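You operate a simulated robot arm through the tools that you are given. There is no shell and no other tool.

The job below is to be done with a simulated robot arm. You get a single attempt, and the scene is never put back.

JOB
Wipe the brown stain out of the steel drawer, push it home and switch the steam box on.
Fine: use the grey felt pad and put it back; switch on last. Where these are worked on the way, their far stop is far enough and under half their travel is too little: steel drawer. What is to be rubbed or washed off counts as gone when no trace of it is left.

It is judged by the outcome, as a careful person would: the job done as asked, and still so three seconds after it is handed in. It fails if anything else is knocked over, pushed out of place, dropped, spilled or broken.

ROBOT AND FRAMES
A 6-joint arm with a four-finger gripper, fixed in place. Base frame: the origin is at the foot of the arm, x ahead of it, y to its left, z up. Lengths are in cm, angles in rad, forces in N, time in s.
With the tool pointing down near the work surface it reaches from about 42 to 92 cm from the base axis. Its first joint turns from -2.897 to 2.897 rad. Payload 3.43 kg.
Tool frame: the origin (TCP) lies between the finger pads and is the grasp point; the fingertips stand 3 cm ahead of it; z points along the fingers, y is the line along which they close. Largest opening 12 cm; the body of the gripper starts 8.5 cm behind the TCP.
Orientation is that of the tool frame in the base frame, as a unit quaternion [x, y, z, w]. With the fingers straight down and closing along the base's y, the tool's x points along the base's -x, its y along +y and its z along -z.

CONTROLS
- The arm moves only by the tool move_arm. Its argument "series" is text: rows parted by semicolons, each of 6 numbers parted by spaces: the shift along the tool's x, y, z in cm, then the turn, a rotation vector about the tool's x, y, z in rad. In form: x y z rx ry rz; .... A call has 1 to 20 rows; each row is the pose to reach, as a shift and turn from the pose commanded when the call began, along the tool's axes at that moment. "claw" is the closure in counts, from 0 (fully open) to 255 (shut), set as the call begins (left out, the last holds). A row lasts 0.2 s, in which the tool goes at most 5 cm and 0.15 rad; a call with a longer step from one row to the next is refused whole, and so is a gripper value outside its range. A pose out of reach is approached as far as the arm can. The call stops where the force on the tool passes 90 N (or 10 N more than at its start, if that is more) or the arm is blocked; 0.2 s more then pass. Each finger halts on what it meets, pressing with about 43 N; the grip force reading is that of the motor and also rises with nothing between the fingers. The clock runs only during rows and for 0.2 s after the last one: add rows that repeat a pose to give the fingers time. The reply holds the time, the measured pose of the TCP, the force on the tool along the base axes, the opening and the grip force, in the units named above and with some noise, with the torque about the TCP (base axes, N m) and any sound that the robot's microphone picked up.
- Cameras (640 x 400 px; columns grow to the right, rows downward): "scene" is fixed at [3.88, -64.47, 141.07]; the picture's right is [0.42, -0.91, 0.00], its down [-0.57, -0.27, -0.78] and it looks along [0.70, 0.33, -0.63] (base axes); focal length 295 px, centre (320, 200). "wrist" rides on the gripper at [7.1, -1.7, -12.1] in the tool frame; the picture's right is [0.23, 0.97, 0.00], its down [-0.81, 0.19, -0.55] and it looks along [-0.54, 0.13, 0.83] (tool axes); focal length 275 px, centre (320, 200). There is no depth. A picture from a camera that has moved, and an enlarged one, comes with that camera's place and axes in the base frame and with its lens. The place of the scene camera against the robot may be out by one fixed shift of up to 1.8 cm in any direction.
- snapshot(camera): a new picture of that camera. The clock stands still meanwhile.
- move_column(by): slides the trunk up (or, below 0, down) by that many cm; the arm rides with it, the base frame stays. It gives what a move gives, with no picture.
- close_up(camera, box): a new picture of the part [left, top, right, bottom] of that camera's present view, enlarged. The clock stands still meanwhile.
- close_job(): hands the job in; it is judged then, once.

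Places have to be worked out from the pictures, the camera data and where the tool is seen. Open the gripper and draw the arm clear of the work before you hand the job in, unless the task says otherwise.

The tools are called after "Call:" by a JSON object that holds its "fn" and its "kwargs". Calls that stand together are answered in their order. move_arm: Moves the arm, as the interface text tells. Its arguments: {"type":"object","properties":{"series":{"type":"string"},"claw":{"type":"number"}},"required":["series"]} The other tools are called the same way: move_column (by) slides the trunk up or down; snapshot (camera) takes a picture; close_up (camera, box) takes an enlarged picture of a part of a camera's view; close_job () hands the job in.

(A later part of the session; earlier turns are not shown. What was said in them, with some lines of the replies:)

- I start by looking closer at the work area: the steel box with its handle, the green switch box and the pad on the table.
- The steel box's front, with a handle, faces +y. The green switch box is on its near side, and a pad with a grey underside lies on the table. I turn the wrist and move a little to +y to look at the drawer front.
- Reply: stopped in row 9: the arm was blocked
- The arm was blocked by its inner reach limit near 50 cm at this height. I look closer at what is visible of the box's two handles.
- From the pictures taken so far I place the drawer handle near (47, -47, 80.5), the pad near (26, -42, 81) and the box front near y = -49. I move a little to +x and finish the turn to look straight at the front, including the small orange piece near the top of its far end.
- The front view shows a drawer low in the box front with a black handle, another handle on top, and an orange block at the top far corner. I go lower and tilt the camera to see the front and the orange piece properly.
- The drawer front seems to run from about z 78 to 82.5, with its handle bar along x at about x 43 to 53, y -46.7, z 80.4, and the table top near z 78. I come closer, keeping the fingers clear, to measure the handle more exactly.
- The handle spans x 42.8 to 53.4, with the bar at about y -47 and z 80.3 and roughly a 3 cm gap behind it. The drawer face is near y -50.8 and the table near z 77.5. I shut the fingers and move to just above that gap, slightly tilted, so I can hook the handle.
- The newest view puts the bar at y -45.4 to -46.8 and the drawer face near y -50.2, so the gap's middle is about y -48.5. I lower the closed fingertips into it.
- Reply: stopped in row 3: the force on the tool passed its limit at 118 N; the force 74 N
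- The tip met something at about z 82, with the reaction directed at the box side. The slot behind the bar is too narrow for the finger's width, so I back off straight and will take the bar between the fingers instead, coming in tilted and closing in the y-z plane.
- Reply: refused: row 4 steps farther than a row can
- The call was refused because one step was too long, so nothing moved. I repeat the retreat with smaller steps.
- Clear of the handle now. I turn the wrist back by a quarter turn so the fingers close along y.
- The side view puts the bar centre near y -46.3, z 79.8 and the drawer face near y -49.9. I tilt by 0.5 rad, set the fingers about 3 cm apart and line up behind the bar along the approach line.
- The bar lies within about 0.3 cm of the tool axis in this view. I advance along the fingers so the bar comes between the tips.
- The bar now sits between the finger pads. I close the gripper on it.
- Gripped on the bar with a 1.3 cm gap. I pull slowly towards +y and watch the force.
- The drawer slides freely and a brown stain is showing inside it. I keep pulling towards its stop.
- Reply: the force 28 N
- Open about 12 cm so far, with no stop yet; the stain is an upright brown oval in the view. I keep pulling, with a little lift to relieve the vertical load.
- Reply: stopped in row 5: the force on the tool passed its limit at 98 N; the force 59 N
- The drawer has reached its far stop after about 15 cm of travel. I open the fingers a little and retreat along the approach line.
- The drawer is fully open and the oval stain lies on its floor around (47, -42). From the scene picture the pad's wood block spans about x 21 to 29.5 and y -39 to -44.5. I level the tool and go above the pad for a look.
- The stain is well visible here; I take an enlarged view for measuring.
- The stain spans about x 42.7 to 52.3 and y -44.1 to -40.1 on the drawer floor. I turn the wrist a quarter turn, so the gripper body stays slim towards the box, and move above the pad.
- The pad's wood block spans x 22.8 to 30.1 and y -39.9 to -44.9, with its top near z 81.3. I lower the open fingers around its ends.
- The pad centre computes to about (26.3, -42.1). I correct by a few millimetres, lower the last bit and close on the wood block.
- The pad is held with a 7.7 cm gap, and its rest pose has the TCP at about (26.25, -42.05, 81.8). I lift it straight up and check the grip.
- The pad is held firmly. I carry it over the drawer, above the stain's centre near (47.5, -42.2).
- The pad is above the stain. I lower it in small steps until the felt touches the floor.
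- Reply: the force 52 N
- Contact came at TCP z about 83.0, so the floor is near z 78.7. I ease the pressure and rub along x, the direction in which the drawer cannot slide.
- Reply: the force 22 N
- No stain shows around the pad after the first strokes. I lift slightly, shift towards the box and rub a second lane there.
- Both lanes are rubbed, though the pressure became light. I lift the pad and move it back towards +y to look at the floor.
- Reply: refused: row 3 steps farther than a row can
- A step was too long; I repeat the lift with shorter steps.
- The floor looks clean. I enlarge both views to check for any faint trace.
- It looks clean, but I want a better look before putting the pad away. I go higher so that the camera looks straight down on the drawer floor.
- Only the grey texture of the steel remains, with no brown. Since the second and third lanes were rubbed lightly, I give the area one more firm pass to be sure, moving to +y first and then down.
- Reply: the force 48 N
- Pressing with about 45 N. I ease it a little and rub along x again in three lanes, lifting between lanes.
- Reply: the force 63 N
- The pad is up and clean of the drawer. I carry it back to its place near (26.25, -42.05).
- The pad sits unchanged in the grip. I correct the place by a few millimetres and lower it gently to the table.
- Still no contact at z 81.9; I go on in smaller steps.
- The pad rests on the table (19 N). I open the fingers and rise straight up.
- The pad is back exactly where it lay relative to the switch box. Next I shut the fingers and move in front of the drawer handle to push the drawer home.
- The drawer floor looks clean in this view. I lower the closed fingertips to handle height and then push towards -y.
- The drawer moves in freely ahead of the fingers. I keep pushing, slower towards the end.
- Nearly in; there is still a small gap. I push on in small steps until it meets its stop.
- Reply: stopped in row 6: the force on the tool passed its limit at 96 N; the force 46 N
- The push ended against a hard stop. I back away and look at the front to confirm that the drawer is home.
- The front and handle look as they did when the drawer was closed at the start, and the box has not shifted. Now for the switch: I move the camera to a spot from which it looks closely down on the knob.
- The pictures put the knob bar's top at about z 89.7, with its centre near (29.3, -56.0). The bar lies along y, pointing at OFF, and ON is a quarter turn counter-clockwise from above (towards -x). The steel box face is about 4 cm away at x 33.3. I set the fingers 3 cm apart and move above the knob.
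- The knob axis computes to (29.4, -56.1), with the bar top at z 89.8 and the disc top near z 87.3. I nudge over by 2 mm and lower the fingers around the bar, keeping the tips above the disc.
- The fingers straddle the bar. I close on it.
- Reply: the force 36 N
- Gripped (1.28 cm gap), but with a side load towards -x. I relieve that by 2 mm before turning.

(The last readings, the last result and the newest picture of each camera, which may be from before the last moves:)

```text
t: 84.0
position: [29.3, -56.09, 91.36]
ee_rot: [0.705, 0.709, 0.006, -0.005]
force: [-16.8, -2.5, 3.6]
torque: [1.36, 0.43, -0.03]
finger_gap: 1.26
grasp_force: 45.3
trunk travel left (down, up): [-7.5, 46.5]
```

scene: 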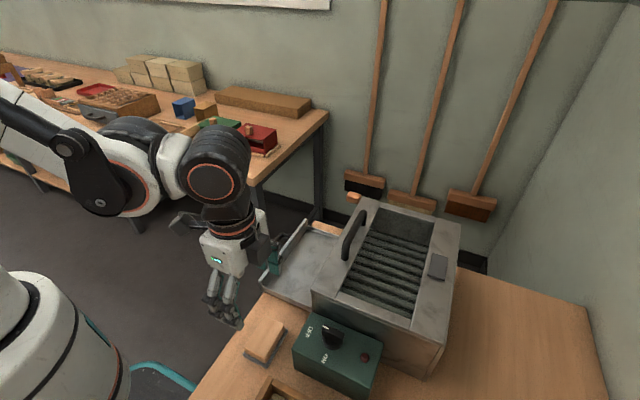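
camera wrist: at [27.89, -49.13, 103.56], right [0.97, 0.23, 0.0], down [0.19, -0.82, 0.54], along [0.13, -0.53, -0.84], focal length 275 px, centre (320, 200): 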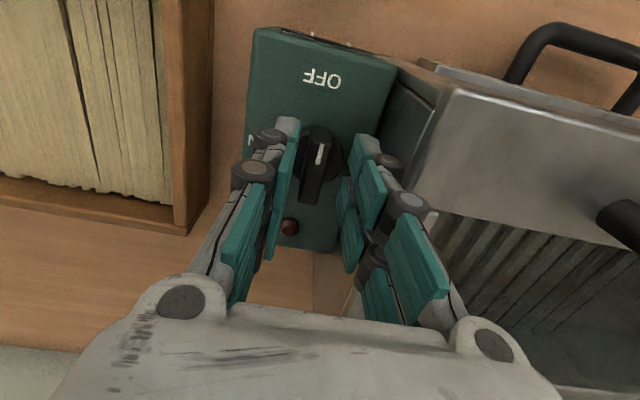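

Loads are smaller now. I turn the knob counter-clockwise in small steps, half way first.

Call:
{"fn": "move_arm", "kwargs": {"series": "0 -0.1 0 0 0 -0.1; 0 -0.1 0 0 0 -0.2; 0 -0.1 0 0 0 -0.3; 0 -0.1 0 0 0 -0.4; 0 -0.1 0 0 0 -0.5; 0 -0.1 0 0 0 -0.6; 0 -0.1 0 0 0 -0.7; 0 -0.1 0 0 0 -0.8; 0 -0.1 0 0 0 -0.8"}}

Call:
{"fn": "snapshot", "kwargs": {"camera": "wrist"}}

Call:
{"fn": "close_up", "kwargs": {"camera": "scene", "box": [260, 260, 420, 400]}}

```text
t: 86.0
position: [29.14, -55.96, 91.19]
ee_rot: [0.373, 0.928, 0.007, -0.002]
force: [-3.8, -28.1, 31.1]
torque: [-0.85, 0.01, -0.06]
finger_gap: 1.31
grasp_force: 45.1
trunk travel left (down, up): [-7.5, 46.5]
```

```text
taken
camera wrist: at [22.82, -52.56, 103.44], right [0.51, 0.86, 0.01], down [0.72, -0.43, 0.55], along [0.48, -0.27, -0.84], focal length 275 px, centre (320, 200)
```

wrist: 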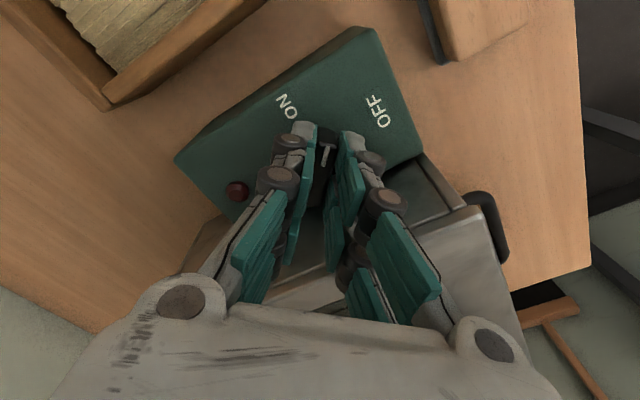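

```text
2.86 times, centred on (340, 330) of scene
camera zoom: at [3.88, -64.47, 141.07], right [0.42, -0.91, 0.0], down [-0.57, -0.27, -0.78], along [0.7, 0.33, -0.63], focal length 843 px, centre (263, -171)
```

zoom: 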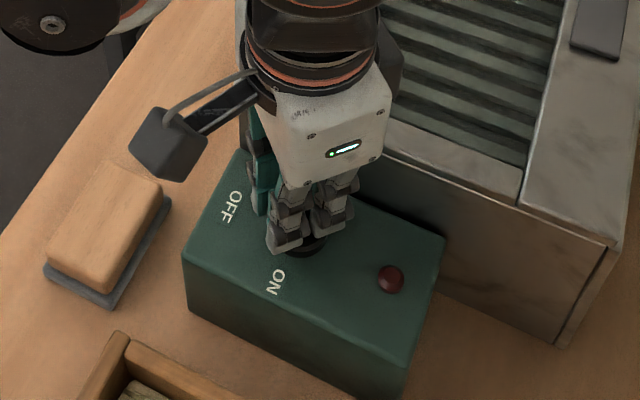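

The knob turns along with the grip and is about half way. I ease the loads by 2 mm and turn the rest.

Call:
{"fn": "move_arm", "kwargs": {"series": "-0.1 -0.1 -0.1 0 0 0; -0.14 -0.14 -0.15 0 0 -0.1; -0.14 -0.14 -0.15 0 0 -0.2; -0.14 -0.14 -0.15 0 0 -0.3; -0.14 -0.14 -0.15 0 0 -0.4; -0.14 -0.14 -0.15 0 0 -0.5; -0.14 -0.14 -0.15 0 0 -0.6; -0.14 -0.14 -0.15 0 0 -0.7; -0.14 -0.14 -0.15 0 0 -0.77; -0.14 -0.14 -0.15 0 0 -0.77"}}

Call:
{"fn": "snapshot", "kwargs": {"camera": "wrist"}}

Call:
{"fn": "close_up", "kwargs": {"camera": "scene", "box": [260, 260, 420, 400]}}

```text
t: 88.2
position: [29.15, -56.22, 91.21]
ee_rot: [-0.001, 1.0, 0.007, 0.001]
force: [-23.1, -3.2, -9.8]
torque: [-0.07, 1.36, -0.17]
finger_gap: 1.29
grasp_force: 45.0
trunk travel left (down, up): [-7.5, 46.5]
```

```text
taken
camera wrist: at [22.06, -58.18, 103.44], right [-0.23, 0.97, 0.01], down [0.81, 0.19, 0.56], along [0.54, 0.14, -0.83], focal length 275 px, centre (320, 200)
```

wrist: 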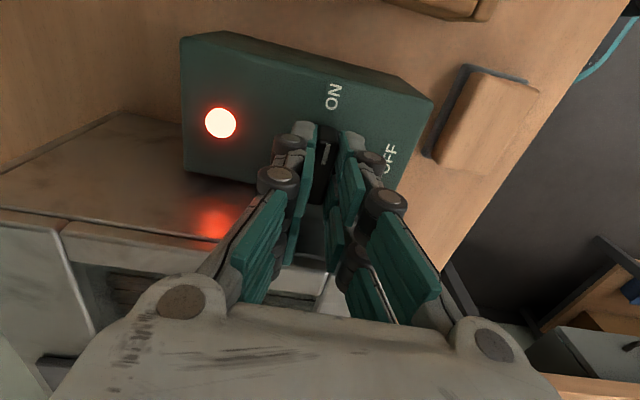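

```text
2.86 times, centred on (340, 330) of scene
camera zoom: at [3.88, -64.47, 141.07], right [0.42, -0.91, 0.0], down [-0.57, -0.27, -0.78], along [0.7, 0.33, -0.63], focal length 843 px, centre (263, -171)
```

zoom: 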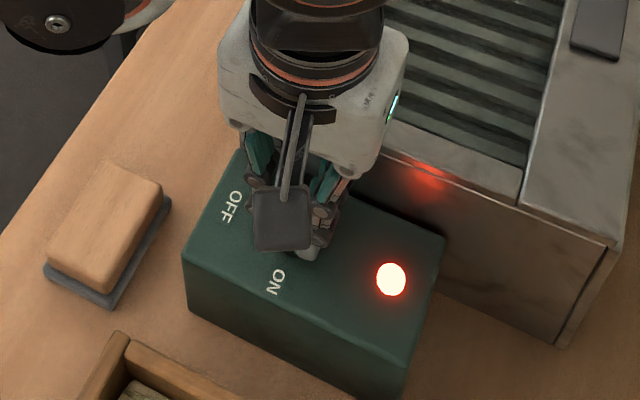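

The red lamp lights, so the steam box is on. I open the fingers a little and rise straight up off the knob.

Call:
{"fn": "move_arm", "kwargs": {"series": "0.1 0 0 0 0 0; 0.1 0 0 0 0 0; 0.1 0 0 0 0 0; 0.1 0 -1 0 0 0; 0.1 0 -3 0 0 0; 0.1 0 -6 0 0 0; 0.1 0 -10 0 0 0; 0.1 0 -14 0 0 0; 0.1 0 -14 0 0 0", "claw": 185}}

Call:
{"fn": "snapshot", "kwargs": {"camera": "wrist"}}

Call:
{"fn": "close_up", "kwargs": {"camera": "scene", "box": [260, 260, 420, 400]}}

```text
t: 90.2
position: [29.12, -56.37, 105.09]
ee_rot: [-0.003, 1.0, 0.006, 0.0]
force: [0.0, 0.0, -0.4]
torque: [-0.03, 0.0, 0.0]
finger_gap: 3.31
grasp_force: 0.0
trunk travel left (down, up): [-7.5, 46.5]
```

```text
taken
camera wrist: at [22.02, -58.35, 117.29], right [-0.23, 0.97, 0.01], down [0.81, 0.19, 0.56], along [0.54, 0.14, -0.83], focal length 275 px, centre (320, 200)
```

wrist: 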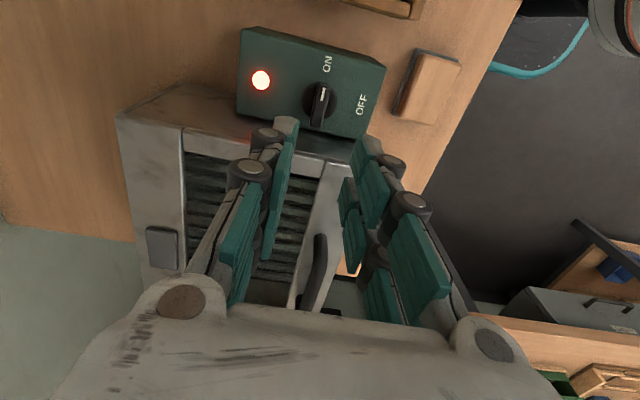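

```text
2.86 times, centred on (340, 330) of scene
camera zoom: at [3.88, -64.47, 141.07], right [0.42, -0.91, 0.0], down [-0.57, -0.27, -0.78], along [0.7, 0.33, -0.63], focal length 843 px, centre (263, -171)
```

zoom: 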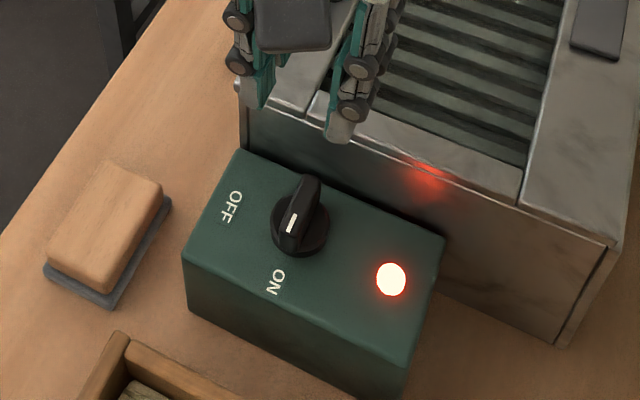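

The knob points at ON and the lamp stays lit. I open the gripper fully, draw the arm clear and check the whole scene.

Call:
{"fn": "move_arm", "kwargs": {"series": "0 2 -4 0 0 0; -1 5 -8 0 0 0; -2.5 8.5 -10.5 0 0 0; -4 12 -11 0 0 0; -5 15 -11 0 0 0; -5 16 -11 0 0 0; -5 16 -11 0 0 0", "claw": 0}}

Call:
{"fn": "snapshot", "kwargs": {"camera": "scene"}}

Call:
{"fn": "snapshot", "kwargs": {"camera": "wrist"}}

Call:
{"fn": "close_up", "kwargs": {"camera": "scene", "box": [220, 180, 480, 400]}}

```text
refused: row 2 steps farther than a row can; nothing moved
```

```text
taken
```

scene: 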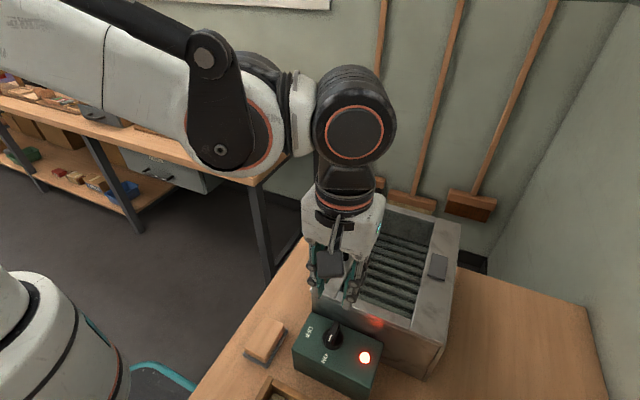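

```text
taken
camera wrist: at [22.02, -58.35, 117.29], right [-0.23, 0.97, 0.01], down [0.81, 0.19, 0.56], along [0.54, 0.14, -0.83], focal length 275 px, centre (320, 200)
```

wrist: 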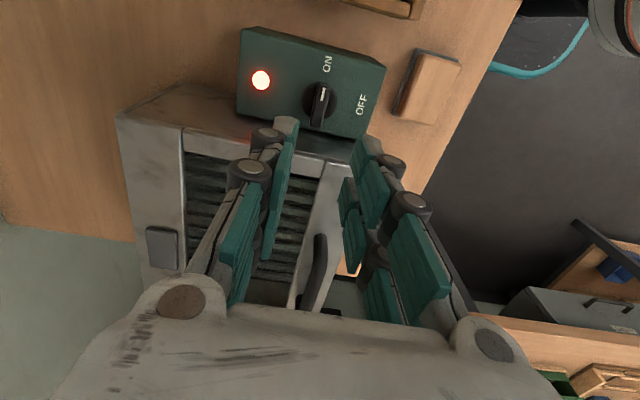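

```text
1.82 times, centred on (350, 290) of scene
camera zoom: at [3.88, -64.47, 141.07], right [0.42, -0.91, 0.0], down [-0.57, -0.27, -0.78], along [0.7, 0.33, -0.63], focal length 536 px, centre (266, 36)
```

zoom: 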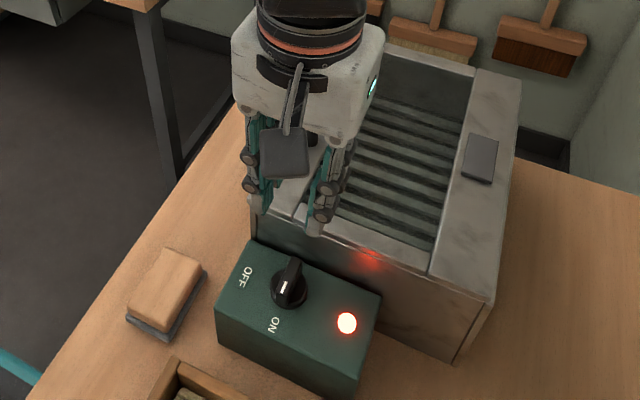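

One step was too long and the call was refused. I repeat it with shorter steps.

Call:
{"fn": "move_arm", "kwargs": {"series": "0 1.5 -3 0 0 0; -0.5 3.5 -6.5 0 0 0; -1.5 6 -9 0 0 0; -2.5 9 -10.5 0 0 0; -3.5 12.5 -11 0 0 0; -5 15.5 -11 0 0 0; -5 16 -11 0 0 0; -5 16 -11 0 0 0", "claw": 0}}

Call:
{"fn": "snapshot", "kwargs": {"camera": "scene"}}

Call:
{"fn": "snapshot", "kwargs": {"camera": "wrist"}}

Call:
{"fn": "close_up", "kwargs": {"camera": "scene", "box": [220, 180, 480, 400]}}

```text
t: 92.0
position: [34.47, -41.05, 116.37]
ee_rot: [-0.002, 1.0, 0.007, 0.0]
force: [0.4, -0.1, -0.9]
torque: [-0.02, 0.01, 0.02]
finger_gap: 12.0
grasp_force: 0.0
trunk travel left (down, up): [-7.5, 46.5]
```

```text
taken
```

scene: 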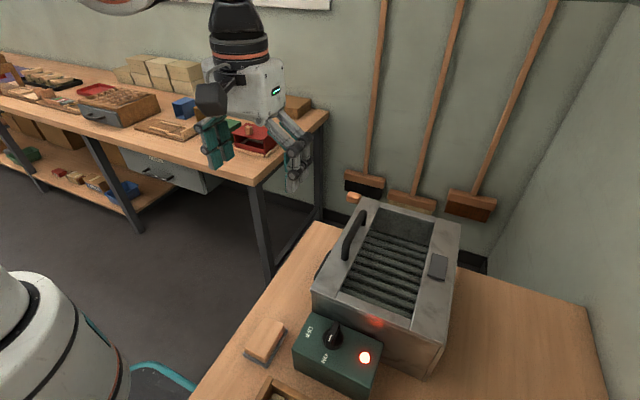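

```text
taken
camera wrist: at [27.31, -42.97, 128.58], right [-0.23, 0.97, 0.01], down [0.81, 0.19, 0.56], along [0.54, 0.14, -0.83], focal length 275 px, centre (320, 200)
```

wrist: 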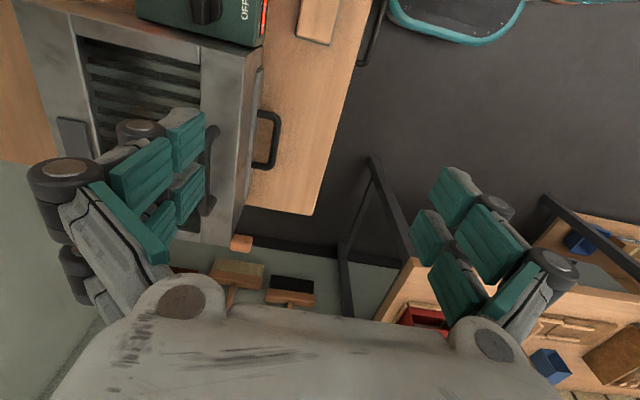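

```text
1.82 times, centred on (350, 290) of scene
camera zoom: at [3.88, -64.47, 141.07], right [0.42, -0.91, 0.0], down [-0.57, -0.27, -0.78], along [0.7, 0.33, -0.63], focal length 536 px, centre (266, 36)
```

zoom: 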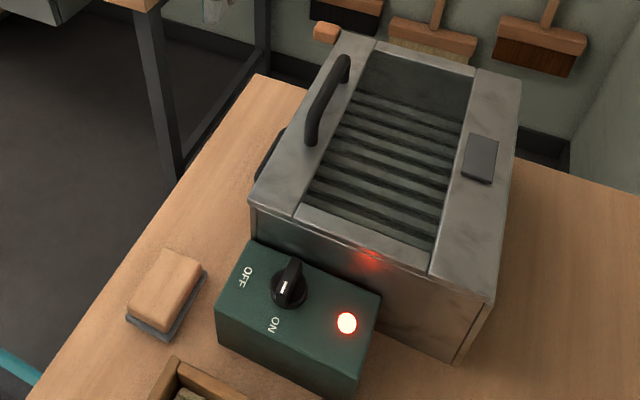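

The drawer is shut as at the start, the pad is in its place, the knob points at ON with the lamp lit, and nothing else has moved. The gripper is open and the arm is clear, so I hand the job in.

Call:
{"fn": "close_job", "kwargs": {}}

```text
The job is handed in.
```

The job is done and handed in. I don't have the verdict, so this is what the last pictures and readings showed.

- **Stain:** I pulled the steel drawer to its far stop and rubbed the floor with the grey felt pad in three lanes, twice over. The pictures showed only the grey texture of the steel and no brown.
- **Pad:** it is back where it lay beside the switch box, in the same position and direction.
- **Drawer:** I pushed it in until it met a hard stop. The handle and front look the same as at the start.
- **Steam box:** I switched it on last. The knob points at ON and the red lamp is lit.

My first try at hooking the drawer handle hit something near the top of the drawer front with about 118 N before the arm stopped. I saw no mark or shift from it and then took the handle between the fingers instead.

Nothing else looked moved in the final picture. The gripper is open and the arm is clear of the work.
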